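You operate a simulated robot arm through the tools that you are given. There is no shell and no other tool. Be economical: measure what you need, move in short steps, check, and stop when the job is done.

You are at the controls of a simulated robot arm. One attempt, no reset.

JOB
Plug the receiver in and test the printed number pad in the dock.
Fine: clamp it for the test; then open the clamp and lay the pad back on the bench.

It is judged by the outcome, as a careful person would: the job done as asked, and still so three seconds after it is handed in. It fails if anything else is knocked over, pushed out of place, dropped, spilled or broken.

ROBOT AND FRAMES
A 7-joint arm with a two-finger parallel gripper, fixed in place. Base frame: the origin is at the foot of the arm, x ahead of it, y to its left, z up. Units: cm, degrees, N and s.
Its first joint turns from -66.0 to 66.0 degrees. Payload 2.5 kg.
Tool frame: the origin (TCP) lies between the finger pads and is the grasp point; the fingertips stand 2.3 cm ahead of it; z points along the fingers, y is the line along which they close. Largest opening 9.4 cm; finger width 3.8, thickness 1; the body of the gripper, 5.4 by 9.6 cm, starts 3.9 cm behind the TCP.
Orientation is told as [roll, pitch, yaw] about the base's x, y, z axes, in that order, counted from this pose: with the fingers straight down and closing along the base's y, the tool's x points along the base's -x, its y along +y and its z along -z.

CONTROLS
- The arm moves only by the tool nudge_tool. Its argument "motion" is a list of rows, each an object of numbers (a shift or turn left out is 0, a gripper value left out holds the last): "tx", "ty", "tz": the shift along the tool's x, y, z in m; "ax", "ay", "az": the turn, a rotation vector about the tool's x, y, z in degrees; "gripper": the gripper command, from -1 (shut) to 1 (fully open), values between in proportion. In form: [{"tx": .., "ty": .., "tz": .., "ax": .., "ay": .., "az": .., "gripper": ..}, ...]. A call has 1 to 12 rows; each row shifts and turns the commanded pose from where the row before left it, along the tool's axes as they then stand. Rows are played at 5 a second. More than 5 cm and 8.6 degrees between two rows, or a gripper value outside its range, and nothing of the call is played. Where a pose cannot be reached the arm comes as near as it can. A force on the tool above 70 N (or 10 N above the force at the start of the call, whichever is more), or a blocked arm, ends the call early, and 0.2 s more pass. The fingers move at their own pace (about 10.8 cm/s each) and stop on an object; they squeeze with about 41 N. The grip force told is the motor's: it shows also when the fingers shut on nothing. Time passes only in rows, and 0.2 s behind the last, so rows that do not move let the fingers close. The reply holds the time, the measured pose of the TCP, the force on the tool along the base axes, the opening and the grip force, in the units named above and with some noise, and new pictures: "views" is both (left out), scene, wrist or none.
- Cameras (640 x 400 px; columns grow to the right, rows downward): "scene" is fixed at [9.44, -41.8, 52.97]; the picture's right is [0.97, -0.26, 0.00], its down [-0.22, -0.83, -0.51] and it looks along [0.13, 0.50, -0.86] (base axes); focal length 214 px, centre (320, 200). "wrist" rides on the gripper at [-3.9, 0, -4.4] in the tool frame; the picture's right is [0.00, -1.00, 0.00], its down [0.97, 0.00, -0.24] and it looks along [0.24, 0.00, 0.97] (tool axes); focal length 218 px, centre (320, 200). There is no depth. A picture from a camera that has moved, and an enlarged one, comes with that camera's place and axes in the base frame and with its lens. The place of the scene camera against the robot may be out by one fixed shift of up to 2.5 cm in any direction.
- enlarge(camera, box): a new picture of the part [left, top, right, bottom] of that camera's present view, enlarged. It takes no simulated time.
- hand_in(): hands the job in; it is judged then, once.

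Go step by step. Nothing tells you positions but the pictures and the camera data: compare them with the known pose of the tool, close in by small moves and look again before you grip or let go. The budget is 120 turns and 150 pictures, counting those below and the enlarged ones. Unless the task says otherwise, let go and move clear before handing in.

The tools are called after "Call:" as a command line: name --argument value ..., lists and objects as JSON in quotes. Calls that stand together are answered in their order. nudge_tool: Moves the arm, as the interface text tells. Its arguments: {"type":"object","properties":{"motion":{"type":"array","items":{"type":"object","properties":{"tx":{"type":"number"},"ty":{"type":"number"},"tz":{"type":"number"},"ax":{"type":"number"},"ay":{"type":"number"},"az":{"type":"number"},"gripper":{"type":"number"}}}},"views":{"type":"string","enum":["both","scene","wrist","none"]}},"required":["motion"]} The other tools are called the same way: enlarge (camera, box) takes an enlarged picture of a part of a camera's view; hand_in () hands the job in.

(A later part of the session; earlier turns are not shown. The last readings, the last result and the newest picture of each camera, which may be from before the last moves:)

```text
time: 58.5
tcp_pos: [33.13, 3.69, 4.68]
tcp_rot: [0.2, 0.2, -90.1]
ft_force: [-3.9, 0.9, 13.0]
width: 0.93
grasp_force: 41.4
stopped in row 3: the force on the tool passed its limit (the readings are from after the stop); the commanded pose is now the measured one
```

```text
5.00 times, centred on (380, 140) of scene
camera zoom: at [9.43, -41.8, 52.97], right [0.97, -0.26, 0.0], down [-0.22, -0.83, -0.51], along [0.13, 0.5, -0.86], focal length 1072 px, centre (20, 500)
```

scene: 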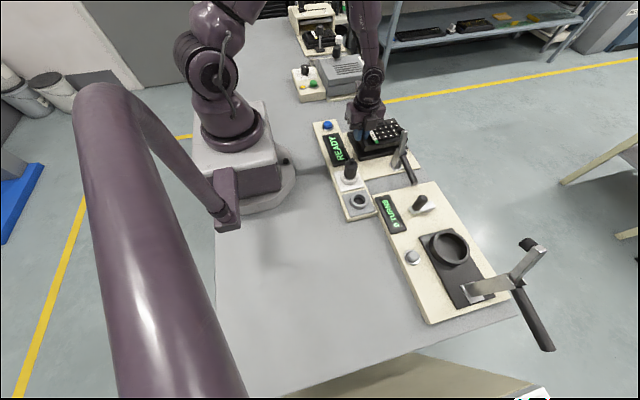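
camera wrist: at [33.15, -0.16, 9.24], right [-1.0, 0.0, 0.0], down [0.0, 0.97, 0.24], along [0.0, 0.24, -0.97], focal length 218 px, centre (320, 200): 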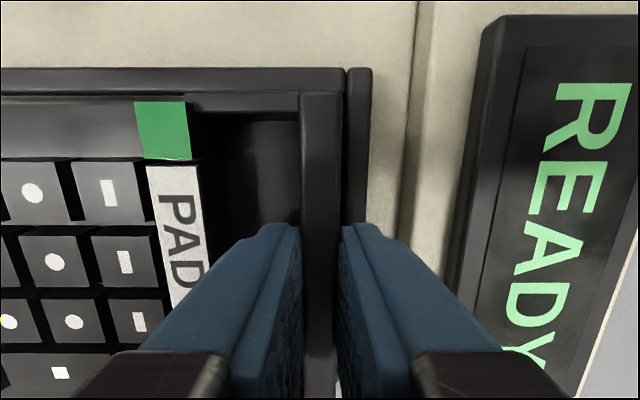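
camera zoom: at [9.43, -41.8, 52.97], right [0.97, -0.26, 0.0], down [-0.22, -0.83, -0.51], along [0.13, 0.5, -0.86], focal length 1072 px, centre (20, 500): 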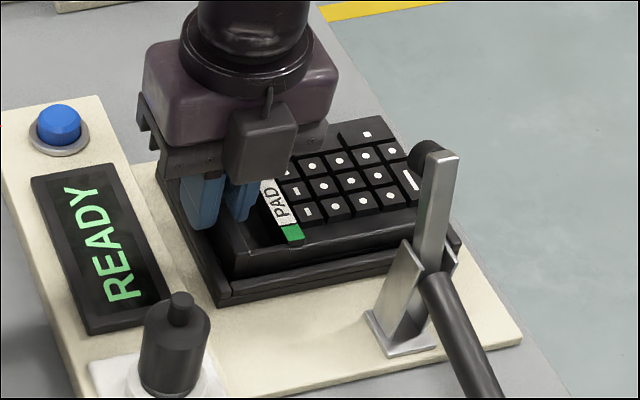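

Contact made. I release gently with a small opening and lift out.

Call:
nudge_tool --motion '[{"gripper": -0.6}, {"gripper": -0.6}, {"gripper": -0.6}, {"tz": -0.01}, {"tz": -0.02}, {"tz": -0.03}, {"tz": -0.03}, {}]' --views "both"

Call:
enlarge --camera "scene" --box '[310, 90, 430, 190]'

```text
time: 60.3
tcp_pos: [33.22, 3.65, 13.72]
tcp_rot: [0.1, -0.1, -90.0]
ft_force: [0.6, -0.1, -1.2]
width: 1.87
grasp_force: 0.0
camera wrist: at [33.22, -0.17, 17.98], right [-1.0, 0.0, 0.0], down [0.0, 0.97, 0.24], along [0.0, 0.24, -0.97], focal length 218 px, centre (320, 200)
```

scene: 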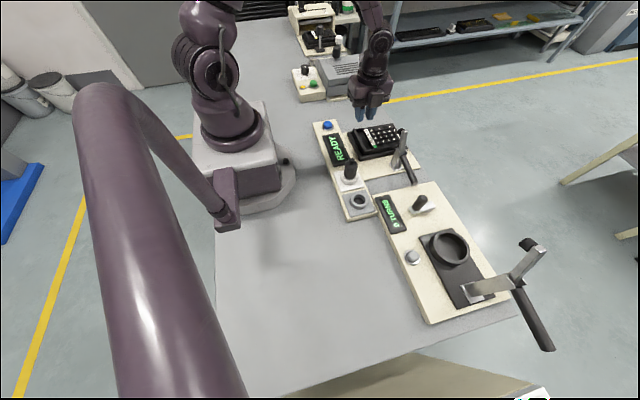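
wrist: 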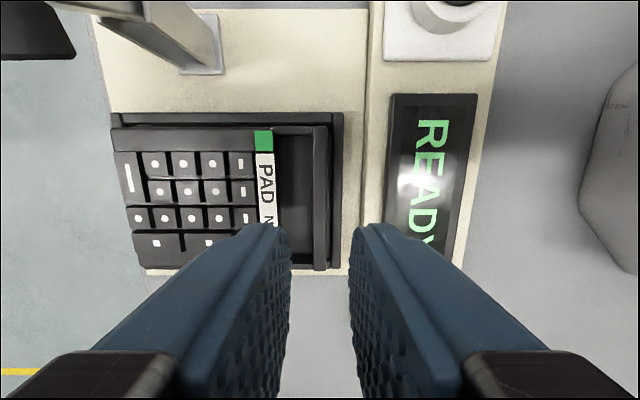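

```text
4.00 times, centred on (370, 140) of scene
camera zoom: at [9.43, -41.8, 52.97], right [0.97, -0.26, 0.0], down [-0.22, -0.83, -0.51], along [0.13, 0.5, -0.86], focal length 858 px, centre (120, 440)
```

zoom: 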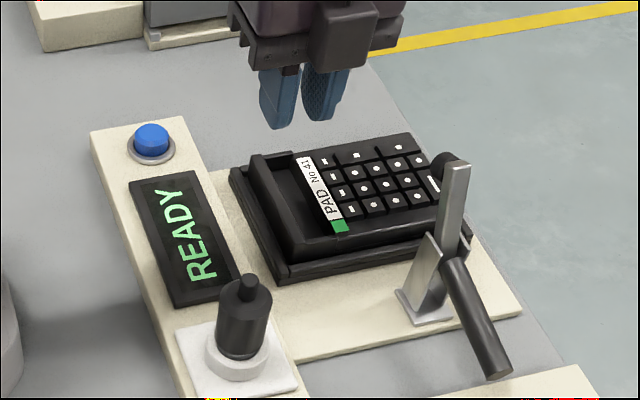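

Call:
enlarge --camera "wrist" --box '[90, 90, 370, 290]'

Call:
enlarge --camera "scene" --box '[340, 110, 430, 190]'

```text
2.00 times, centred on (230, 190) of wrist
camera zoom: at [33.22, -0.17, 17.98], right [-1.0, 0.0, 0.0], down [0.0, 0.97, 0.24], along [0.0, 0.24, -0.97], focal length 436 px, centre (500, 220)
```

zoom: 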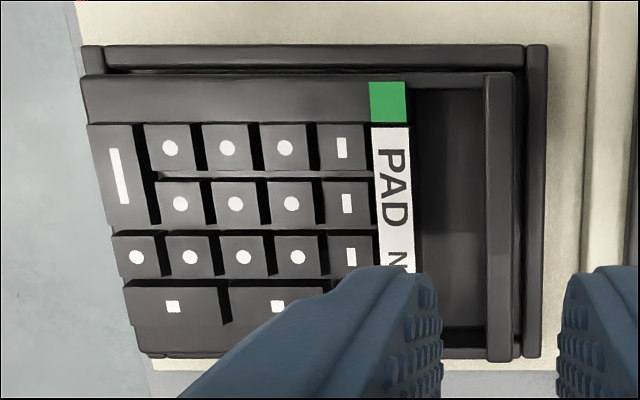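

```text
5.00 times, centred on (385, 150) of scene
camera zoom: at [9.43, -41.8, 52.97], right [0.97, -0.26, 0.0], down [-0.22, -0.83, -0.51], along [0.13, 0.5, -0.86], focal length 1072 px, centre (-5, 450)
```

zoom: 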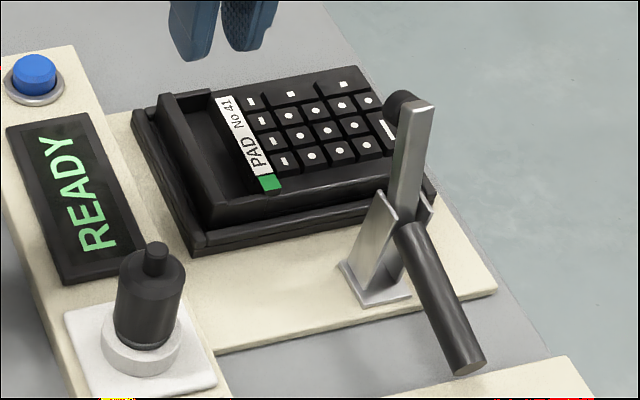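

The pad sits in the dock tray. Now I rise and move over to view the clamp and its handle.

Call:
nudge_tool --motion '[{"tz": -0.04}, {"tz": -0.04}, {"tx": -0.03, "ty": 0.02}, {"tx": -0.03, "ty": 0.02}, {"tx": -0.03, "ty": 0.015}, {"tx": -0.02}, {}]' --views "both"

Call:
enlarge --camera "wrist" --box '[160, 60, 360, 260]'

```text
time: 61.9
tcp_pos: [38.58, -7.38, 21.71]
tcp_rot: [0.2, 0.1, -90.1]
ft_force: [0.1, 0.1, 0.2]
width: 1.88
grasp_force: 0.1
camera wrist: at [38.58, -11.21, 26.03], right [-1.0, 0.0, 0.0], down [0.0, 0.97, 0.24], along [0.0, 0.24, -0.97], focal length 218 px, centre (320, 200)
```

scene: 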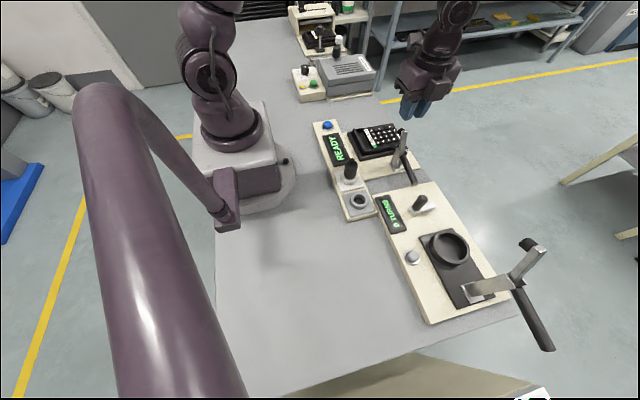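
wrist: 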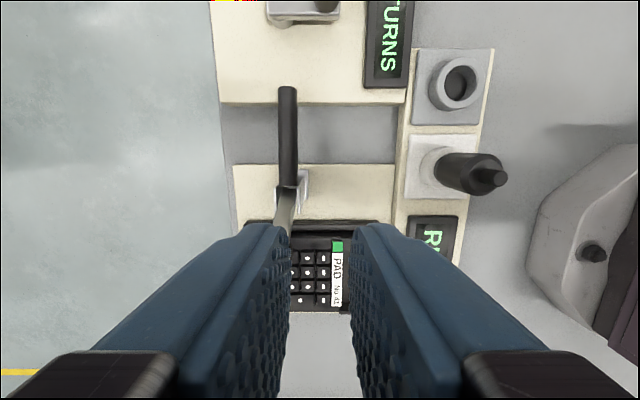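

```text
2.00 times, centred on (260, 160) of wrist
camera zoom: at [38.58, -11.21, 26.03], right [-1.0, 0.0, 0.0], down [0.0, 0.97, 0.24], along [0.0, 0.24, -0.97], focal length 436 px, centre (440, 280)
```

zoom: 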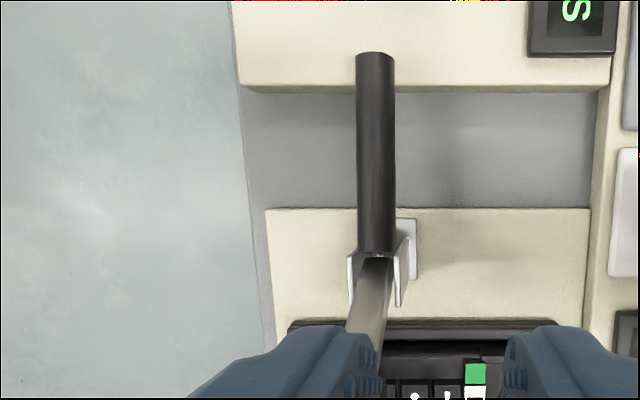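

The handle lies along −y from a pivot near (41.2,-8). I move above the handle's outer half for a parallax measurement.

Call:
nudge_tool --motion '[{"tx": -0.025, "ty": 0.013, "gripper": -0.3}, {"tx": -0.025, "ty": 0.013}, {"tz": 0.03}, {"tz": 0.03}, {}]' --views "both"

Call:
enlarge --camera "wrist" --box '[220, 80, 420, 280]'

Call:
enlarge --camera "scene" --box '[360, 100, 460, 200]'

```text
time: 63.1
tcp_pos: [41.25, -12.38, 15.6]
tcp_rot: [0.1, 0.1, -90.1]
ft_force: [0.2, -1.1, -0.6]
width: 3.29
grasp_force: 0.0
camera wrist: at [41.32, -16.21, 19.93], right [-1.0, 0.0, 0.0], down [0.0, 0.97, 0.24], along [0.0, 0.24, -0.97], focal length 218 px, centre (320, 200)
```

scene: 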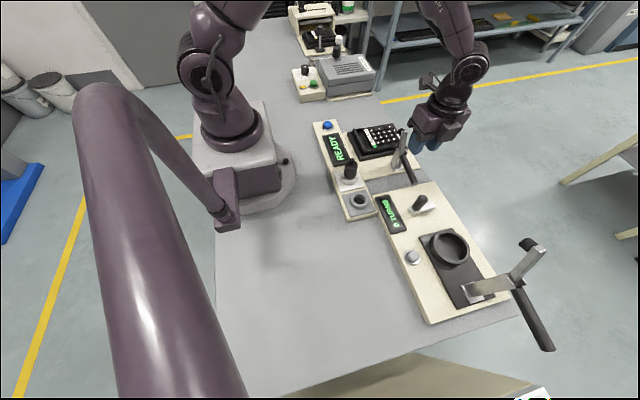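
wrist: 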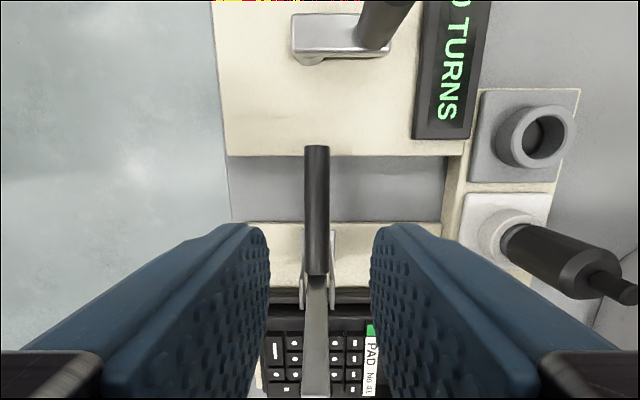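

```text
2.00 times, centred on (320, 180) of wrist
camera zoom: at [41.32, -16.21, 19.93], right [-1.0, 0.0, 0.0], down [0.0, 0.97, 0.24], along [0.0, 0.24, -0.97], focal length 436 px, centre (320, 240)
```

zoom: 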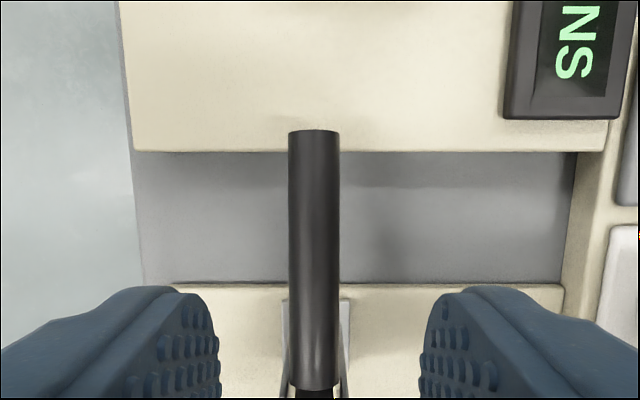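

```text
4.00 times, centred on (410, 150) of scene
camera zoom: at [9.44, -41.8, 52.97], right [0.97, -0.26, 0.0], down [-0.22, -0.83, -0.51], along [0.13, 0.5, -0.86], focal length 858 px, centre (-40, 400)
```

zoom: 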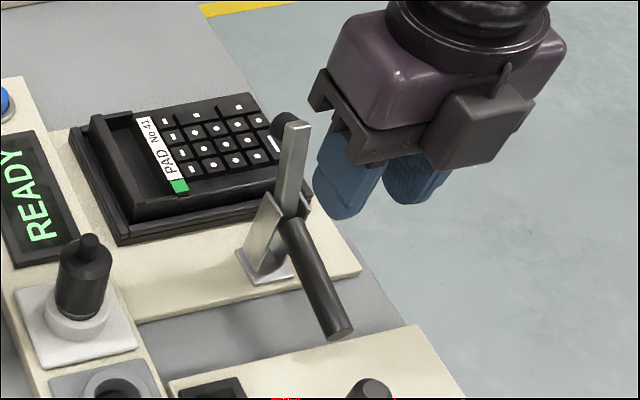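

Handle measured: from (41.5,-7.9,7.1) to (41.5,-16.25,5.3), 1.6 cm rod. I'll grip it near y=-13.3 and then swing it up.

Call:
nudge_tool --motion '[{"tx": -0.009, "ty": 0.002}, {"tz": 0.03}, {"tz": 0.03}, {"tz": 0.02}, {"tz": 0.01}, {}]' --views "both"

Call:
enlarge --camera "scene" --box '[360, 100, 460, 200]'

```text
time: 64.5
tcp_pos: [41.42, -13.27, 6.6]
tcp_rot: [0.1, -0.1, -90.1]
ft_force: [-0.2, -1.1, -0.2]
width: 3.3
grasp_force: 0.1
camera wrist: at [41.4, -17.09, 10.91], right [-1.0, 0.0, 0.0], down [0.0, 0.97, 0.24], along [0.0, 0.24, -0.97], focal length 218 px, centre (320, 200)
```

scene: 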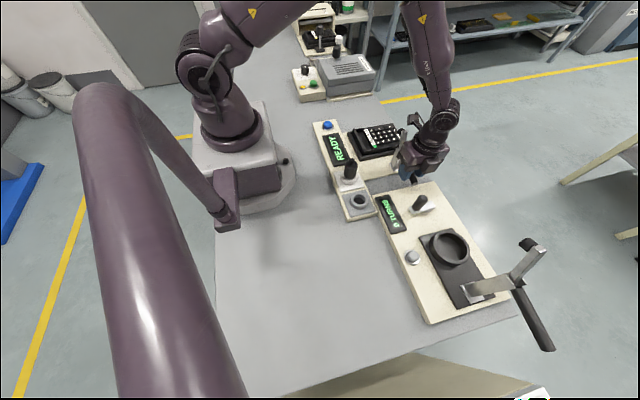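
wrist: 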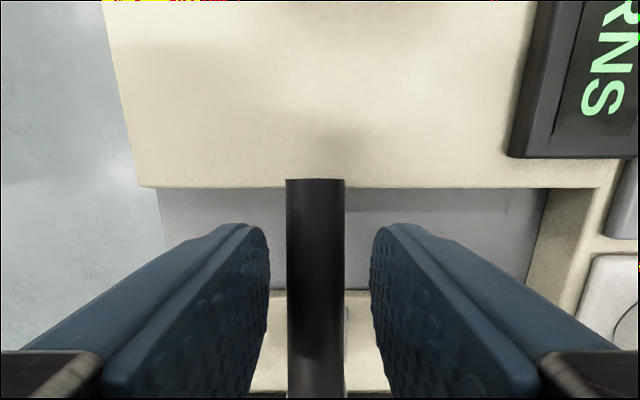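

```text
4.00 times, centred on (410, 150) of scene
camera zoom: at [9.44, -41.8, 52.97], right [0.97, -0.26, 0.0], down [-0.22, -0.83, -0.51], along [0.13, 0.5, -0.86], focal length 858 px, centre (-40, 400)
```

zoom: 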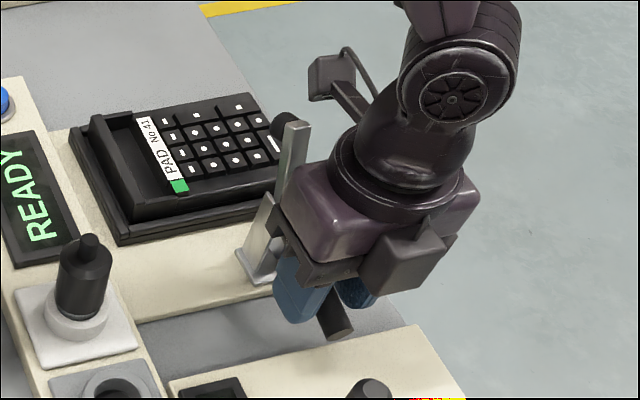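

Call:
nudge_tool --motion '[{"tz": 0.006}, {"tz": 0.006}, {"gripper": -0.75}, {"gripper": -0.75}, {"gripper": -0.75}]' --views "wrist"

```text
time: 65.7
tcp_pos: [41.6, -13.18, 5.43]
tcp_rot: [0.3, 0.0, -90.1]
ft_force: [12.1, -0.6, -5.3]
width: 1.77
grasp_force: 44.7
camera wrist: at [41.53, -17.11, 9.84], right [-1.0, 0.0, 0.0], down [0.0, 0.97, 0.24], along [0.0, 0.24, -0.97], focal length 218 px, centre (320, 200)
```

wrist: 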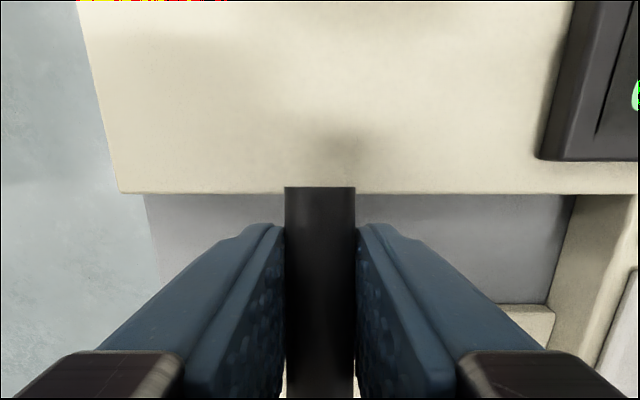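

Gripped the rod. I start swinging it up along the arc, checking the force.

Call:
nudge_tool --motion '[{"ty": 0.001, "tz": -0.004}, {"tz": -0.004}, {"tz": -0.004}, {}]' --views "none"

Call:
enlarge --camera "scene" --box '[360, 100, 460, 200]'

```text
time: 66.7
tcp_pos: [41.44, -13.32, 6.64]
tcp_rot: [0.0, 0.0, -89.9]
ft_force: [10.7, -2.1, -20.8]
width: 1.8
grasp_force: 44.6
```

```text
4.00 times, centred on (410, 150) of scene
camera zoom: at [9.44, -41.8, 52.97], right [0.97, -0.26, 0.0], down [-0.22, -0.83, -0.51], along [0.13, 0.5, -0.86], focal length 858 px, centre (-40, 400)
```

zoom: 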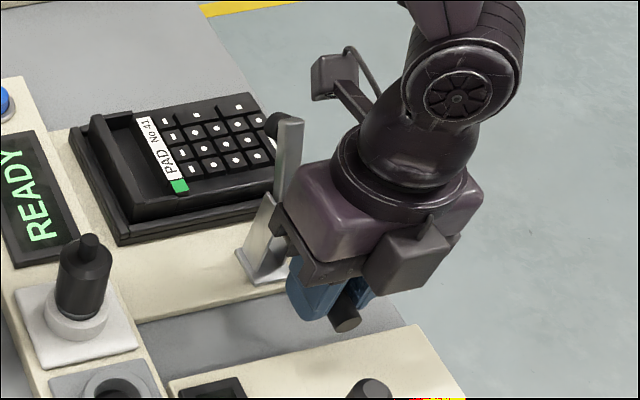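

The clamp follows. I continue along the arc to about 30°.

Call:
nudge_tool --motion '[{"tz": -0.005, "tx": 0.0003}, {"tz": -0.005, "tx": 0.001}, {"tz": -0.005, "tx": 0.0015}, {"tz": -0.005, "tx": 0.002}, {"tz": -0.005, "tx": 0.0025}, {}]' --views "none"

Call:
enlarge --camera "scene" --box '[360, 100, 460, 200]'

```text
time: 68.1
tcp_pos: [41.44, -12.83, 9.11]
tcp_rot: [0.1, -0.4, -90.3]
ft_force: [0.6, -24.9, -9.9]
width: 1.75
grasp_force: 45.4
```

```text
4.00 times, centred on (410, 150) of scene
camera zoom: at [9.44, -41.8, 52.97], right [0.97, -0.26, 0.0], down [-0.22, -0.83, -0.51], along [0.13, 0.5, -0.86], focal length 858 px, centre (-40, 400)
```

zoom: 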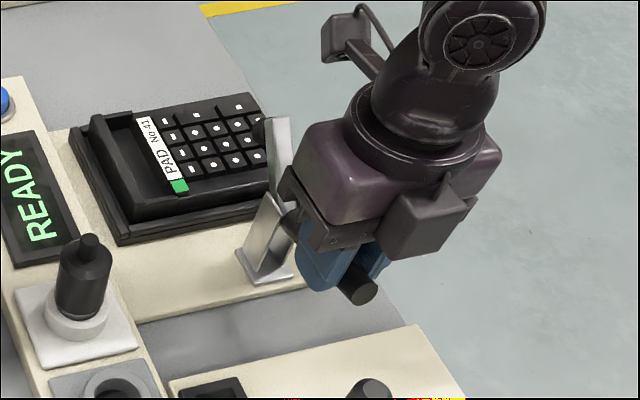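

Call:
nudge_tool --motion '[{"tz": -0.004, "tx": -0.001}, {"tz": -0.004, "tx": 0.001}, {"tz": -0.004, "tx": 0.0015}, {"tz": -0.004, "tx": 0.002}, {}]' --views "none"

Call:
enlarge --camera "scene" --box '[360, 80, 460, 180]'

```text
time: 69.3
tcp_pos: [41.56, -11.91, 10.77]
tcp_rot: [0.0, 0.2, -90.0]
ft_force: [3.3, 5.4, -21.2]
width: 1.74
grasp_force: 44.7
```

```text
4.00 times, centred on (410, 130) of scene
camera zoom: at [9.45, -41.8, 52.97], right [0.97, -0.26, 0.0], down [-0.22, -0.83, -0.51], along [0.13, 0.5, -0.86], focal length 858 px, centre (-40, 480)
```

zoom: 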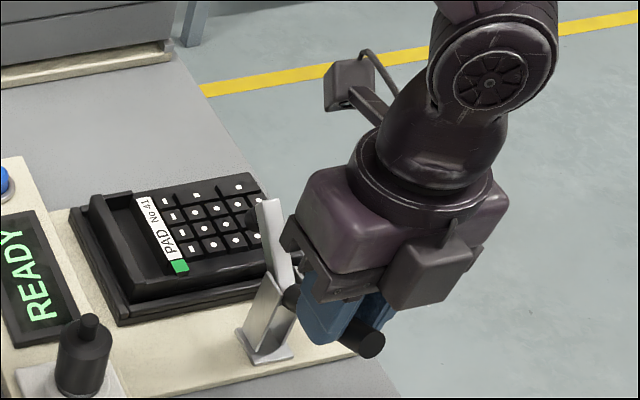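

Call:
nudge_tool --motion '[{"tz": -0.0038, "tx": 0.0033}, {"tz": -0.0033, "tx": 0.0036}, {"tz": -0.0028, "tx": 0.0038}, {}]' --views "none"

Call:
enlarge --camera "scene" --box '[360, 80, 460, 180]'

```text
time: 70.3
tcp_pos: [41.6, -11.38, 11.8]
tcp_rot: [0.2, -0.3, -90.3]
ft_force: [-3.9, -17.2, -9.2]
width: 1.75
grasp_force: 45.0
```

```text
4.00 times, centred on (410, 130) of scene
camera zoom: at [9.44, -41.8, 52.97], right [0.97, -0.26, 0.0], down [-0.22, -0.83, -0.51], along [0.13, 0.5, -0.86], focal length 858 px, centre (-40, 480)
```

zoom: 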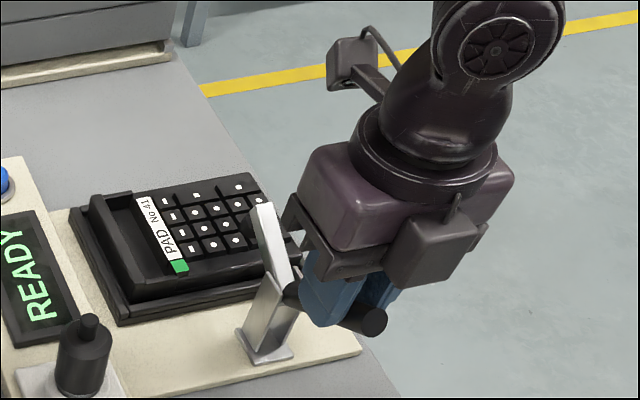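

Call:
nudge_tool --motion '[{"tz": -0.0028, "tx": 0.0032}, {"tz": -0.0025, "tx": 0.0035}, {"tz": -0.0022, "tx": 0.0037}, {"tz": -0.0018, "tx": 0.0039}, {}]' --views "wrist"

Call:
enlarge --camera "scene" --box '[360, 80, 460, 180]'

```text
time: 71.5
tcp_pos: [41.45, -10.08, 12.82]
tcp_rot: [0.2, -0.3, -90.4]
ft_force: [-3.2, -26.2, 7.2]
width: 1.78
grasp_force: 44.9
camera wrist: at [41.51, -13.85, 17.13], right [-1.0, 0.01, 0.0], down [0.01, 0.97, 0.23], along [0.01, 0.23, -0.97], focal length 218 px, centre (320, 200)
```

wrist: 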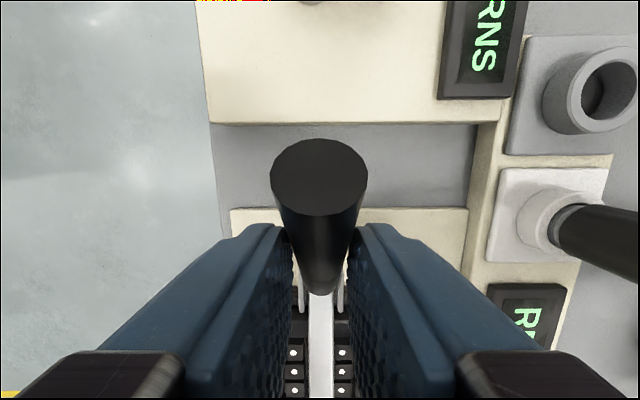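

```text
4.00 times, centred on (410, 130) of scene
camera zoom: at [9.43, -41.8, 52.98], right [0.97, -0.26, 0.0], down [-0.22, -0.83, -0.51], along [0.13, 0.5, -0.86], focal length 858 px, centre (-40, 480)
```

zoom: 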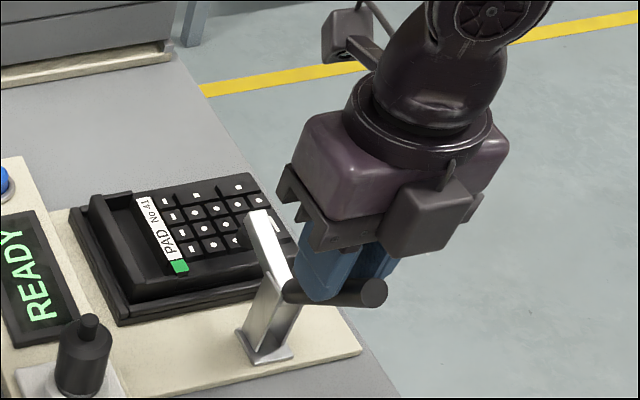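

Call:
nudge_tool --motion '[{"tz": -0.0014, "tx": 0.0034}, {"tz": -0.0011, "tx": 0.0035}, {"tz": -0.0008, "tx": 0.0036}, {}]' --views "none"

Call:
enlarge --camera "scene" --box '[360, 80, 460, 180]'

```text
time: 72.5
tcp_pos: [41.5, -8.96, 13.16]
tcp_rot: [0.3, -0.5, -90.5]
ft_force: [1.7, -26.5, 14.8]
width: 1.77
grasp_force: 44.8
```

```text
4.00 times, centred on (410, 130) of scene
camera zoom: at [9.43, -41.8, 52.98], right [0.97, -0.26, 0.0], down [-0.22, -0.83, -0.51], along [0.13, 0.5, -0.86], focal length 858 px, centre (-40, 480)
```

zoom: 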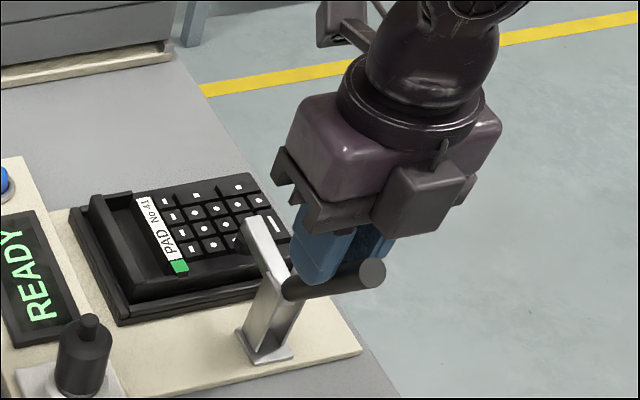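

Call:
nudge_tool --motion '[{"tz": -0.0018, "tx": 0.0033}, {"tz": -0.0008, "tx": 0.0035}, {"tz": -0.0005, "tx": 0.0035}, {}]' --views "none"

Call:
enlarge --camera "scene" --box '[360, 80, 460, 180]'

```text
time: 73.5
tcp_pos: [41.57, -7.92, 13.43]
tcp_rot: [0.3, -0.4, -90.4]
ft_force: [4.6, -25.7, 12.8]
width: 1.78
grasp_force: 44.6
```

```text
4.00 times, centred on (410, 130) of scene
camera zoom: at [9.43, -41.8, 52.98], right [0.97, -0.26, 0.0], down [-0.22, -0.83, -0.51], along [0.13, 0.5, -0.86], focal length 858 px, centre (-40, 480)
```

zoom: 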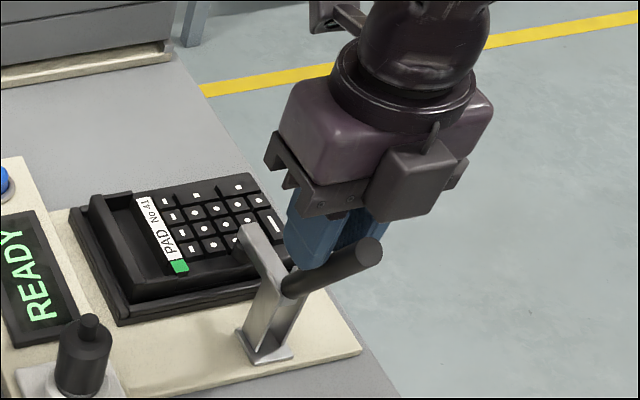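

Call:
nudge_tool --motion '[{"tz": -0.0008, "tx": 0.0033}, {"tz": -0.0003, "tx": 0.0033}, {}]' --views "wrist"

Call:
enlarge --camera "scene" --box '[360, 100, 440, 180]'

```text
time: 74.3
tcp_pos: [41.48, -7.62, 13.46]
tcp_rot: [0.5, -0.6, -90.6]
ft_force: [15.5, -37.7, -11.3]
width: 1.77
grasp_force: 44.8
camera wrist: at [41.48, -11.38, 17.89], right [-1.0, 0.01, -0.01], down [0.01, 0.97, 0.23], along [0.01, 0.23, -0.97], focal length 218 px, centre (320, 200)
```

wrist: 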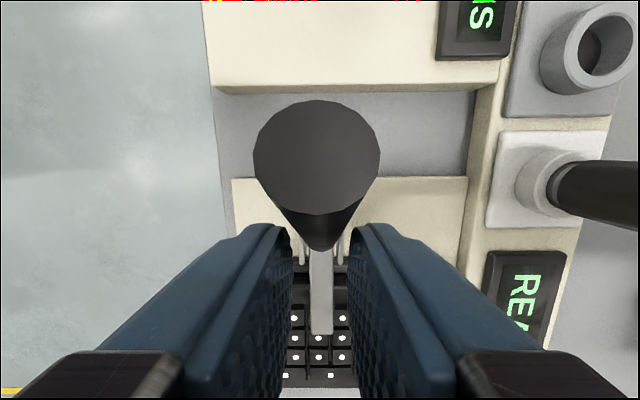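

```text
5.00 times, centred on (400, 140) of scene
camera zoom: at [9.44, -41.8, 52.97], right [0.97, -0.26, 0.0], down [-0.22, -0.83, -0.51], along [0.13, 0.5, -0.86], focal length 1072 px, centre (-80, 500)
```

zoom: 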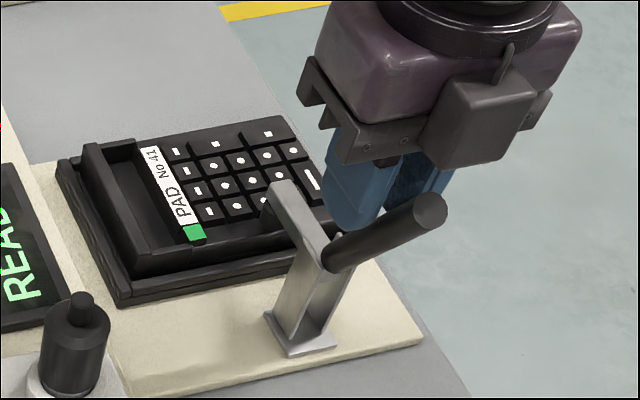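

The force has risen: the clamp foot is on the pad. I press a touch more, then release and see if it holds.

Call:
nudge_tool --motion '[{"tx": 0.002}, {"tx": 0.002}, {}]' --views "none"

Call:
enlarge --camera "scene" --box '[360, 100, 440, 180]'

```text
time: 75.1
tcp_pos: [41.5, -6.48, 13.38]
tcp_rot: [0.0, 0.2, -90.0]
ft_force: [0.0, -0.4, -0.2]
width: 1.19
grasp_force: 0.1
```

```text
5.00 times, centred on (400, 140) of scene
camera zoom: at [9.44, -41.8, 52.97], right [0.97, -0.26, 0.0], down [-0.22, -0.83, -0.51], along [0.13, 0.5, -0.86], focal length 1072 px, centre (-80, 500)
```

zoom: 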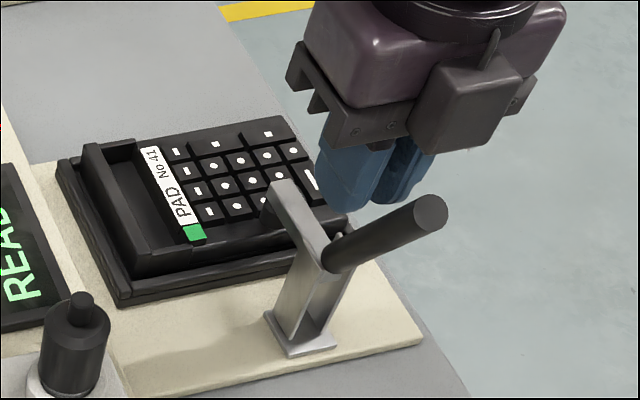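

The fingers slid off the rod at the end; the handle stays up and the foot is on the pad. I raise clear and inspect.

Call:
nudge_tool --motion '[{"tz": -0.03}, {"tz": -0.04}, {"tz": -0.03, "tx": -0.02, "gripper": 1}, {}]' --views "both"

Call:
enlarge --camera "wrist" --box '[220, 80, 420, 300]'

Call:
enlarge --camera "scene" --box '[310, 100, 430, 190]'

```text
time: 76.1
tcp_pos: [41.23, -8.7, 23.28]
tcp_rot: [0.2, 0.0, -90.1]
ft_force: [0.1, -0.5, 0.4]
width: 9.41
grasp_force: 0.0
camera wrist: at [41.37, -12.51, 27.7], right [-1.0, 0.0, 0.0], down [0.0, 0.97, 0.24], along [0.0, 0.24, -0.97], focal length 218 px, centre (320, 200)
```

scene: 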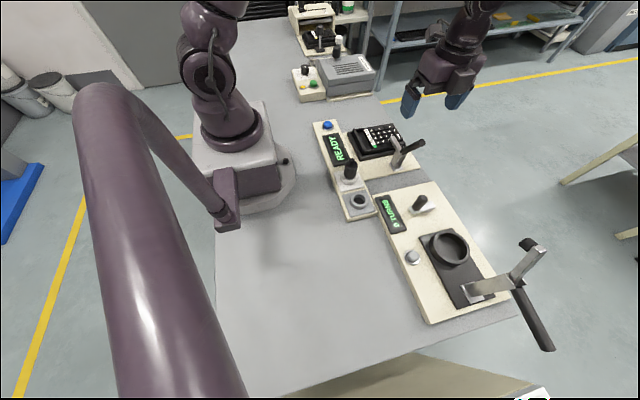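
wrist: 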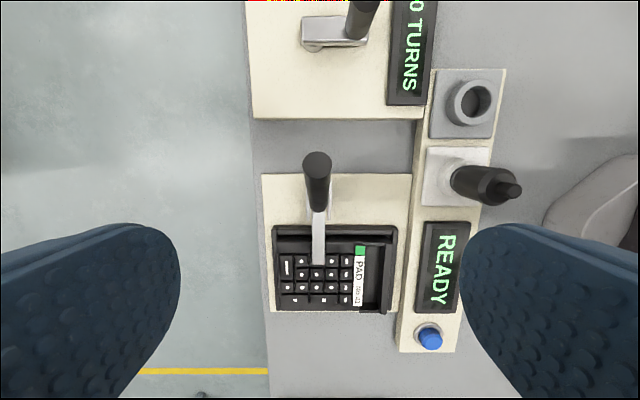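

```text
1.82 times, centred on (320, 190) of wrist
camera zoom: at [41.37, -12.51, 27.7], right [-1.0, 0.0, 0.0], down [0.0, 0.97, 0.24], along [0.0, 0.24, -0.97], focal length 397 px, centre (320, 218)
```

zoom: 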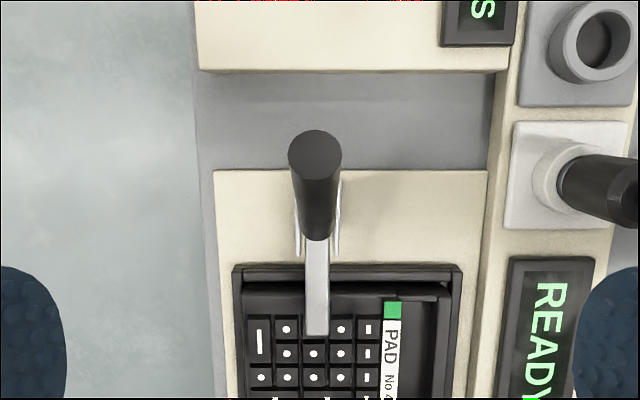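

```text
4.44 times, centred on (370, 145) of scene
camera zoom: at [9.43, -41.8, 52.97], right [0.97, -0.26, 0.0], down [-0.22, -0.83, -0.51], along [0.13, 0.5, -0.86], focal length 953 px, centre (98, 444)
```

zoom: 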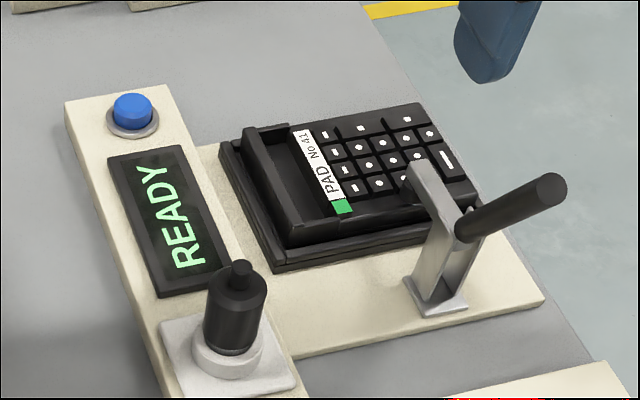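

The clamp is closed over the pad. Next is the blue button near (26.5,12.8); I move above it with the fingers closed.

Call:
nudge_tool --motion '[{"tx": 0.0357, "ty": -0.0245, "gripper": -1}, {"tx": 0.0357, "ty": -0.0245}, {"tx": 0.0357, "ty": -0.0245}, {"tx": 0.0357, "ty": -0.0245}, {"tx": 0.0357, "ty": -0.0245}, {"tx": 0.0357, "ty": -0.0245}, {"tz": 0.04}, {"tz": 0.04}, {}]' --views "both"

```text
time: 78.1
tcp_pos: [26.69, 12.7, 15.35]
tcp_rot: [0.1, 0.2, -90.1]
ft_force: [0.5, -0.9, 0.0]
width: 0.02
grasp_force: 41.0
camera wrist: at [26.72, 8.96, 19.74], right [-1.0, 0.0, 0.0], down [0.0, 0.97, 0.24], along [0.0, 0.24, -0.97], focal length 218 px, centre (320, 200)
```

scene: 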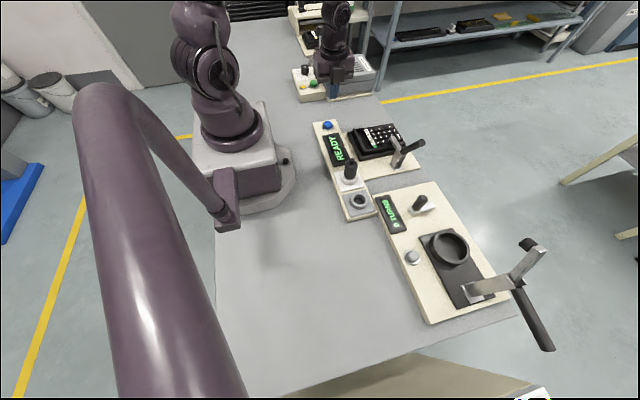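
wrist: 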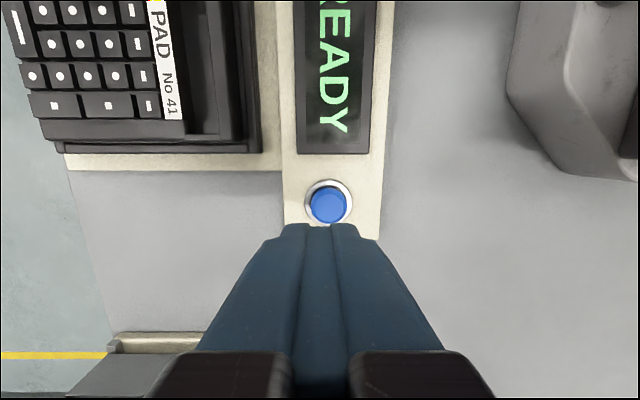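

Button top at about (26.0,13.25). I align and descend to just above it.

Call:
nudge_tool --motion '[{"tx": 0.005, "ty": -0.006}, {"tz": 0.03}, {"tz": 0.03}, {"tz": 0.025}, {}]' --views "wrist"

Call:
enlarge --camera "scene" --box '[300, 80, 390, 160]'

```text
time: 79.3
tcp_pos: [26.31, 13.39, 7.03]
tcp_rot: [0.1, 0.1, -90.0]
ft_force: [0.4, 0.2, -0.3]
width: 0.0
grasp_force: 40.8
camera wrist: at [26.34, 9.57, 11.43], right [-1.0, 0.0, 0.0], down [0.0, 0.97, 0.24], along [0.0, 0.24, -0.97], focal length 218 px, centre (320, 200)
```

wrist: 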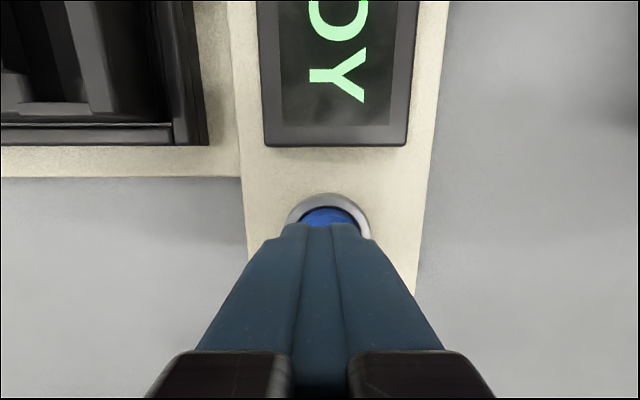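

```text
5.00 times, centred on (345, 120) of scene
camera zoom: at [9.44, -41.8, 52.97], right [0.97, -0.26, 0.0], down [-0.22, -0.83, -0.51], along [0.13, 0.5, -0.86], focal length 1072 px, centre (195, 600)
```

zoom: 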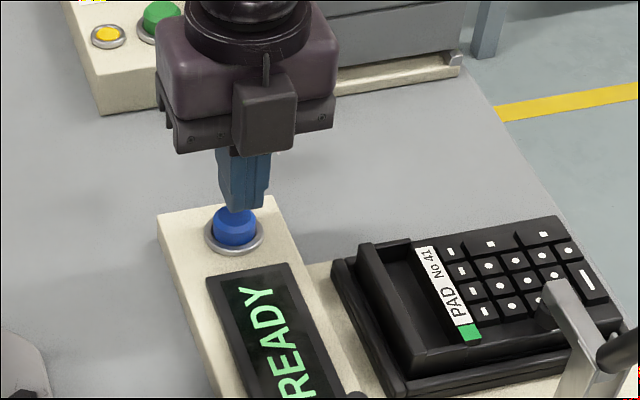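

Call:
nudge_tool --motion '[{"ty": -0.003, "tx": -0.002}, {"tz": 0.004}, {"tz": 0.003}, {"tz": 0.002}, {"tz": 0.002}, {"tz": 0.002}, {"tz": 0.002}, {}]' --views "wrist"

Call:
enlarge --camera "scene" --box '[300, 80, 390, 160]'

```text
time: 81.1
tcp_pos: [25.93, 13.29, 5.35]
tcp_rot: [0.1, 0.1, -90.1]
ft_force: [-5.6, -1.0, 12.1]
width: 0.0
grasp_force: 41.2
camera wrist: at [25.99, 9.48, 9.77], right [-1.0, 0.0, 0.0], down [0.0, 0.97, 0.24], along [0.0, 0.24, -0.97], focal length 218 px, centre (320, 200)
```

wrist: 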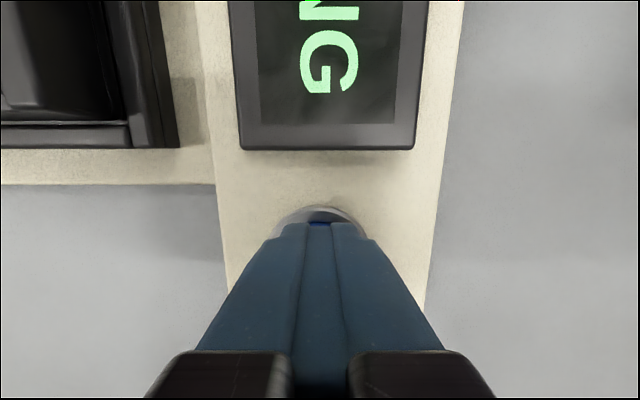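

```text
5.00 times, centred on (345, 120) of scene
camera zoom: at [9.43, -41.8, 52.97], right [0.97, -0.26, 0.0], down [-0.22, -0.83, -0.51], along [0.13, 0.5, -0.86], focal length 1072 px, centre (195, 600)
```

zoom: 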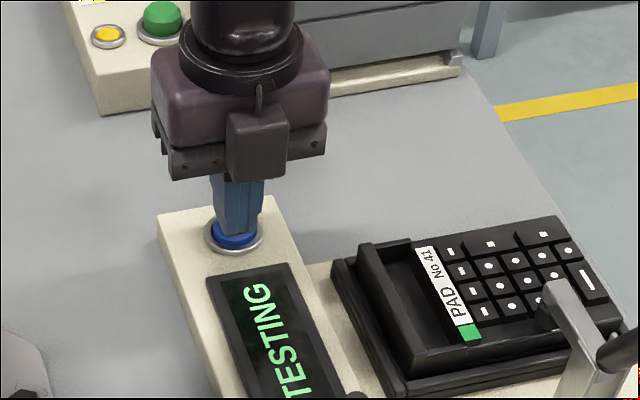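

The display shows TESTING. I lift off the button and wait for the result.

Call:
nudge_tool --motion '[{"tz": -0.02}, {"tz": -0.04}, {"tz": -0.04}, {}, {}, {}, {}, {}]' --views "scene"

Call:
enlarge --camera "scene" --box '[300, 100, 430, 200]'

```text
time: 82.9
tcp_pos: [25.86, 13.38, 15.41]
tcp_rot: [0.2, 0.0, -90.1]
ft_force: [-1.1, 0.0, -0.5]
width: 0.0
grasp_force: 40.8
```

scene: 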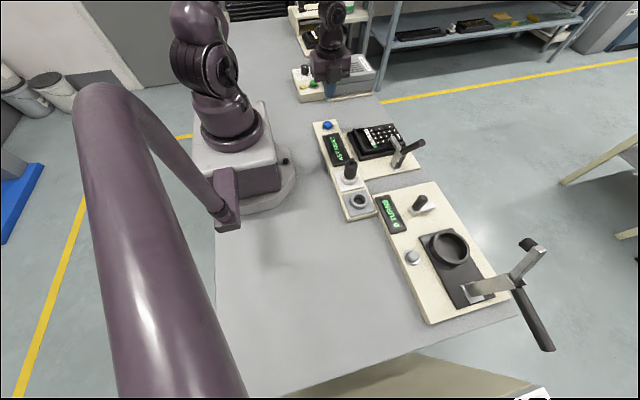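

```text
4.00 times, centred on (365, 150) of scene
camera zoom: at [9.44, -41.8, 52.97], right [0.97, -0.26, 0.0], down [-0.22, -0.83, -0.51], along [0.13, 0.5, -0.86], focal length 858 px, centre (140, 400)
```

zoom: 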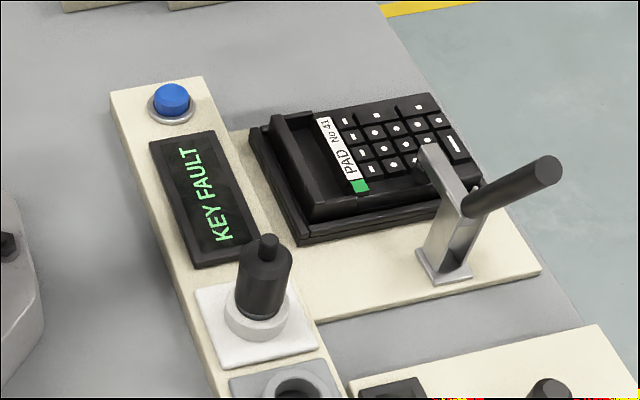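

The display reads "KEY FAULT", so the test ran and gave a result. I look closely at the pad and clamp foot to be sure the pad is properly seated.

Call:
enlarge --camera "scene" --box '[370, 115, 420, 165]'

Call:
enlarge --camera "scene" --box '[340, 115, 400, 165]'

```text
8.00 times, centred on (395, 140) of scene
camera zoom: at [9.44, -41.8, 52.97], right [0.97, -0.26, 0.0], down [-0.22, -0.83, -0.51], along [0.13, 0.5, -0.86], focal length 1716 px, centre (-280, 680)
```

zoom: 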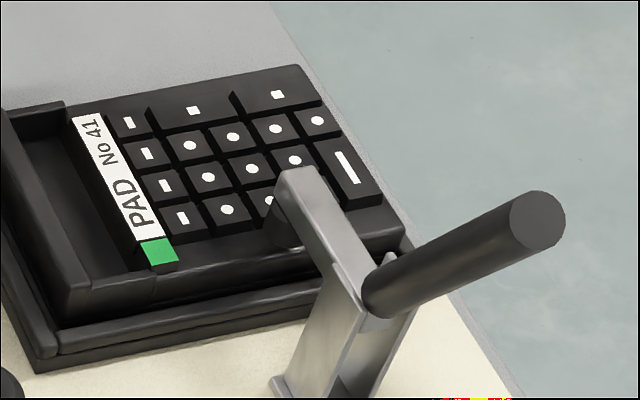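

```text
8.00 times, centred on (370, 140) of scene
camera zoom: at [9.44, -41.8, 52.97], right [0.97, -0.26, 0.0], down [-0.22, -0.83, -0.51], along [0.13, 0.5, -0.86], focal length 1716 px, centre (-80, 680)
```

zoom: 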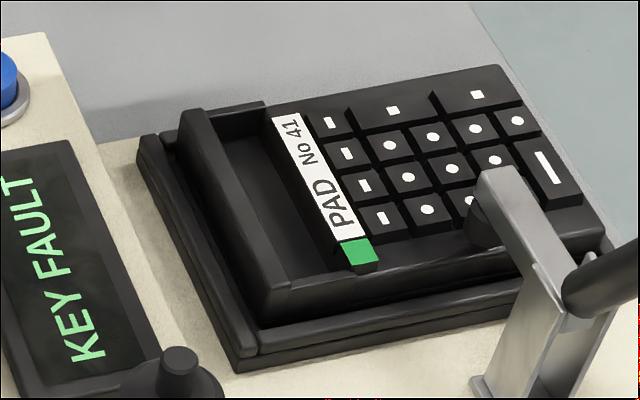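

The pad is well seated and clamped, and the tester's verdict is KEY FAULT, which I'll report. Now I go back to open the clamp: move above the handle with fingers slightly open.

Call:
nudge_tool --motion '[{"tz": -0.045}, {"tz": -0.045}, {"tx": -0.037, "ty": 0.026}, {"tx": -0.037, "ty": 0.026}, {"tx": -0.037, "ty": 0.026}, {"tx": -0.037, "ty": 0.026}, {"tx": -0.037, "ty": 0.026}, {"tx": -0.049, "ty": 0.026, "gripper": -0.3}, {}]' --views "both"

Call:
enlarge --camera "wrist" --box '[240, 100, 400, 260]'

```text
refused: row 8 steps farther than a row can; nothing moved
```

```text
2.50 times, centred on (320, 180) of wrist
camera zoom: at [25.96, 9.5, 19.83], right [-1.0, 0.0, 0.0], down [0.0, 0.97, 0.24], along [0.0, 0.24, -0.97], focal length 546 px, centre (320, 250)
```

zoom: 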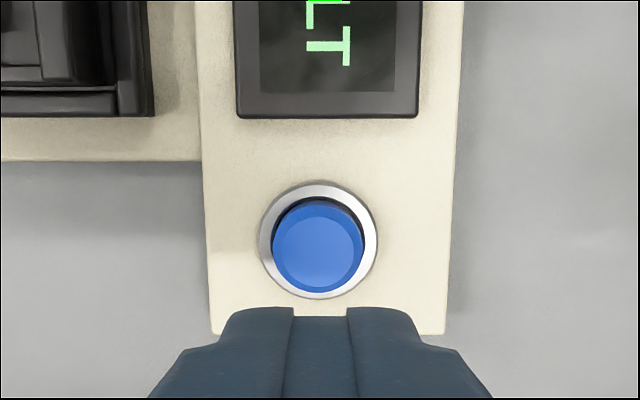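

One row was too long, so nothing moved. I'll resend the same path with shorter steps.

Call:
nudge_tool --motion '[{"tz": -0.045}, {"tz": -0.045}, {"tx": -0.033, "ty": 0.022}, {"tx": -0.033, "ty": 0.022}, {"tx": -0.033, "ty": 0.022}, {"tx": -0.033, "ty": 0.022}, {"tx": -0.033, "ty": 0.022}, {"tx": -0.033, "ty": 0.022, "gripper": -0.3}, {"tx": -0.036, "ty": 0.024}, {}]' --views "wrist"

Call:
enlarge --camera "wrist" --box '[240, 100, 400, 260]'

```text
time: 85.1
tcp_pos: [41.48, -10.16, 24.34]
tcp_rot: [0.2, 0.1, -90.0]
ft_force: [0.2, 0.7, -0.5]
width: 3.29
grasp_force: 0.0
camera wrist: at [41.59, -13.94, 28.71], right [-1.0, 0.0, 0.0], down [0.0, 0.97, 0.24], along [0.0, 0.24, -0.97], focal length 218 px, centre (320, 200)
```

wrist: 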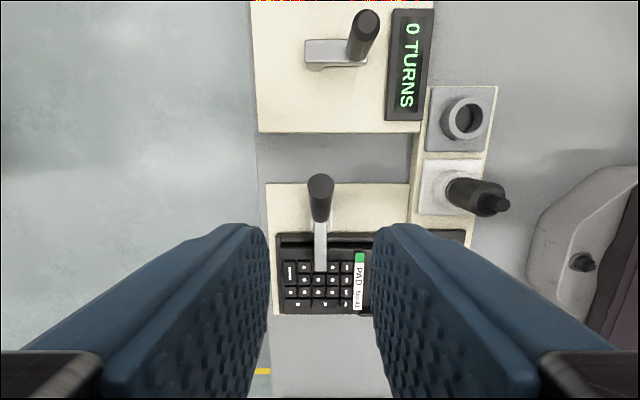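

```text
2.50 times, centred on (320, 180) of wrist
camera zoom: at [41.59, -13.94, 28.71], right [-1.0, 0.0, 0.0], down [0.0, 0.97, 0.24], along [0.0, 0.24, -0.97], focal length 546 px, centre (320, 250)
```

zoom: 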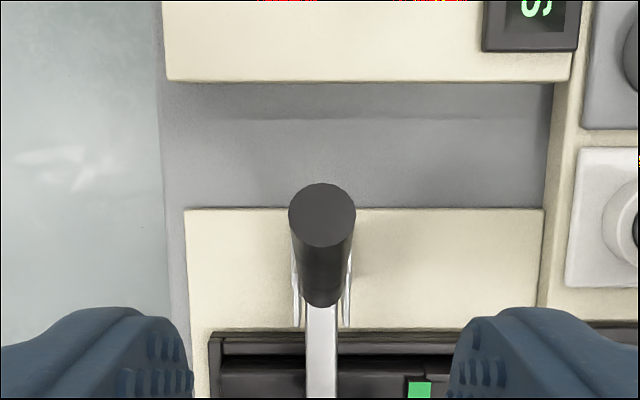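

Handle end at (−11.4, z 14.5), pivot near (−6.9, z 7.4). I descend around it and grip at about (41.5,-10.1,12.4).

Call:
nudge_tool --motion '[{"tz": 0.04}, {"tz": 0.04}, {"tz": 0.025}, {"tz": 0.014}, {}, {"gripper": -0.85}, {"gripper": -0.85}, {"gripper": -0.85}]' --views "wrist"

Call:
enlarge --camera "scene" --box '[360, 80, 460, 180]'

```text
time: 86.9
tcp_pos: [41.62, -10.15, 12.45]
tcp_rot: [0.0, 0.2, -90.1]
ft_force: [-2.1, -0.5, -1.2]
width: 1.79
grasp_force: 44.6
camera wrist: at [41.55, -13.94, 16.87], right [-1.0, 0.0, 0.0], down [0.0, 0.97, 0.24], along [0.0, 0.24, -0.97], focal length 218 px, centre (320, 200)
```

wrist: 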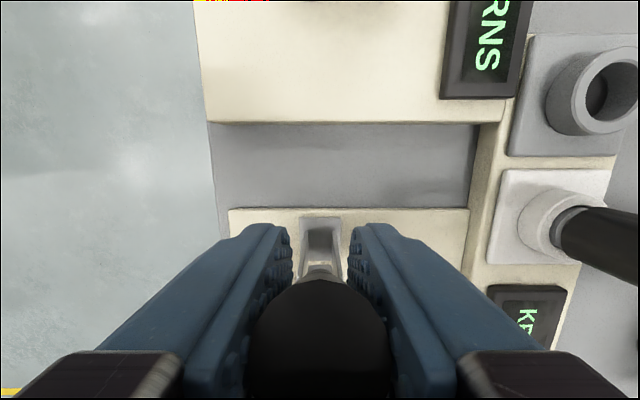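

```text
4.00 times, centred on (410, 130) of scene
camera zoom: at [9.44, -41.8, 52.97], right [0.97, -0.26, 0.0], down [-0.22, -0.83, -0.51], along [0.13, 0.5, -0.86], focal length 858 px, centre (-40, 480)
```

zoom: 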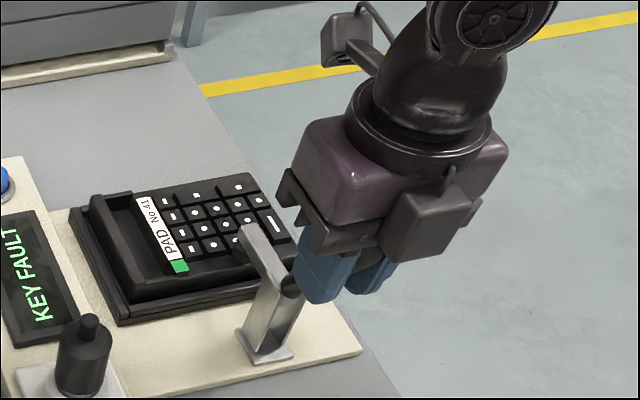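

Gripped. I swing the handle back down along the arc.

Call:
nudge_tool --motion '[{"tx": -0.0035, "tz": 0.0024}, {"tx": -0.0032, "tz": 0.0028}, {"tx": -0.003, "tz": 0.0031}, {"tx": -0.0032, "tz": 0.0038}, {"tx": -0.0031, "tz": 0.0041}, {"tx": -0.003, "tz": 0.0043}, {}]' --views "none"

Call:
enlarge --camera "scene" --box '[360, 80, 460, 180]'

```text
time: 88.5
tcp_pos: [41.45, -12.14, 10.44]
tcp_rot: [0.2, 0.0, -90.2]
ft_force: [-6.8, 3.6, 21.2]
width: 1.79
grasp_force: 45.4
```

```text
4.00 times, centred on (410, 130) of scene
camera zoom: at [9.43, -41.8, 52.98], right [0.97, -0.26, 0.0], down [-0.22, -0.83, -0.51], along [0.13, 0.5, -0.86], focal length 858 px, centre (-40, 480)
```

zoom: 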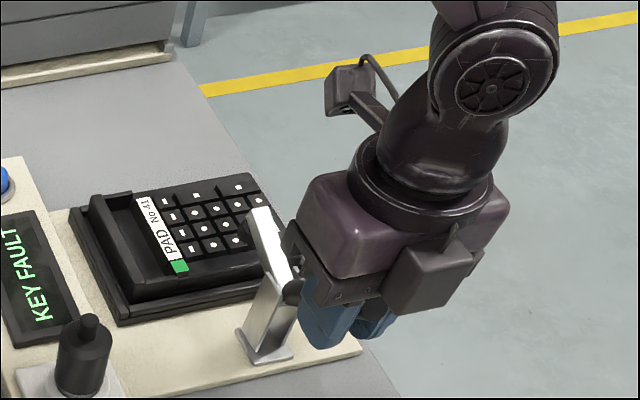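

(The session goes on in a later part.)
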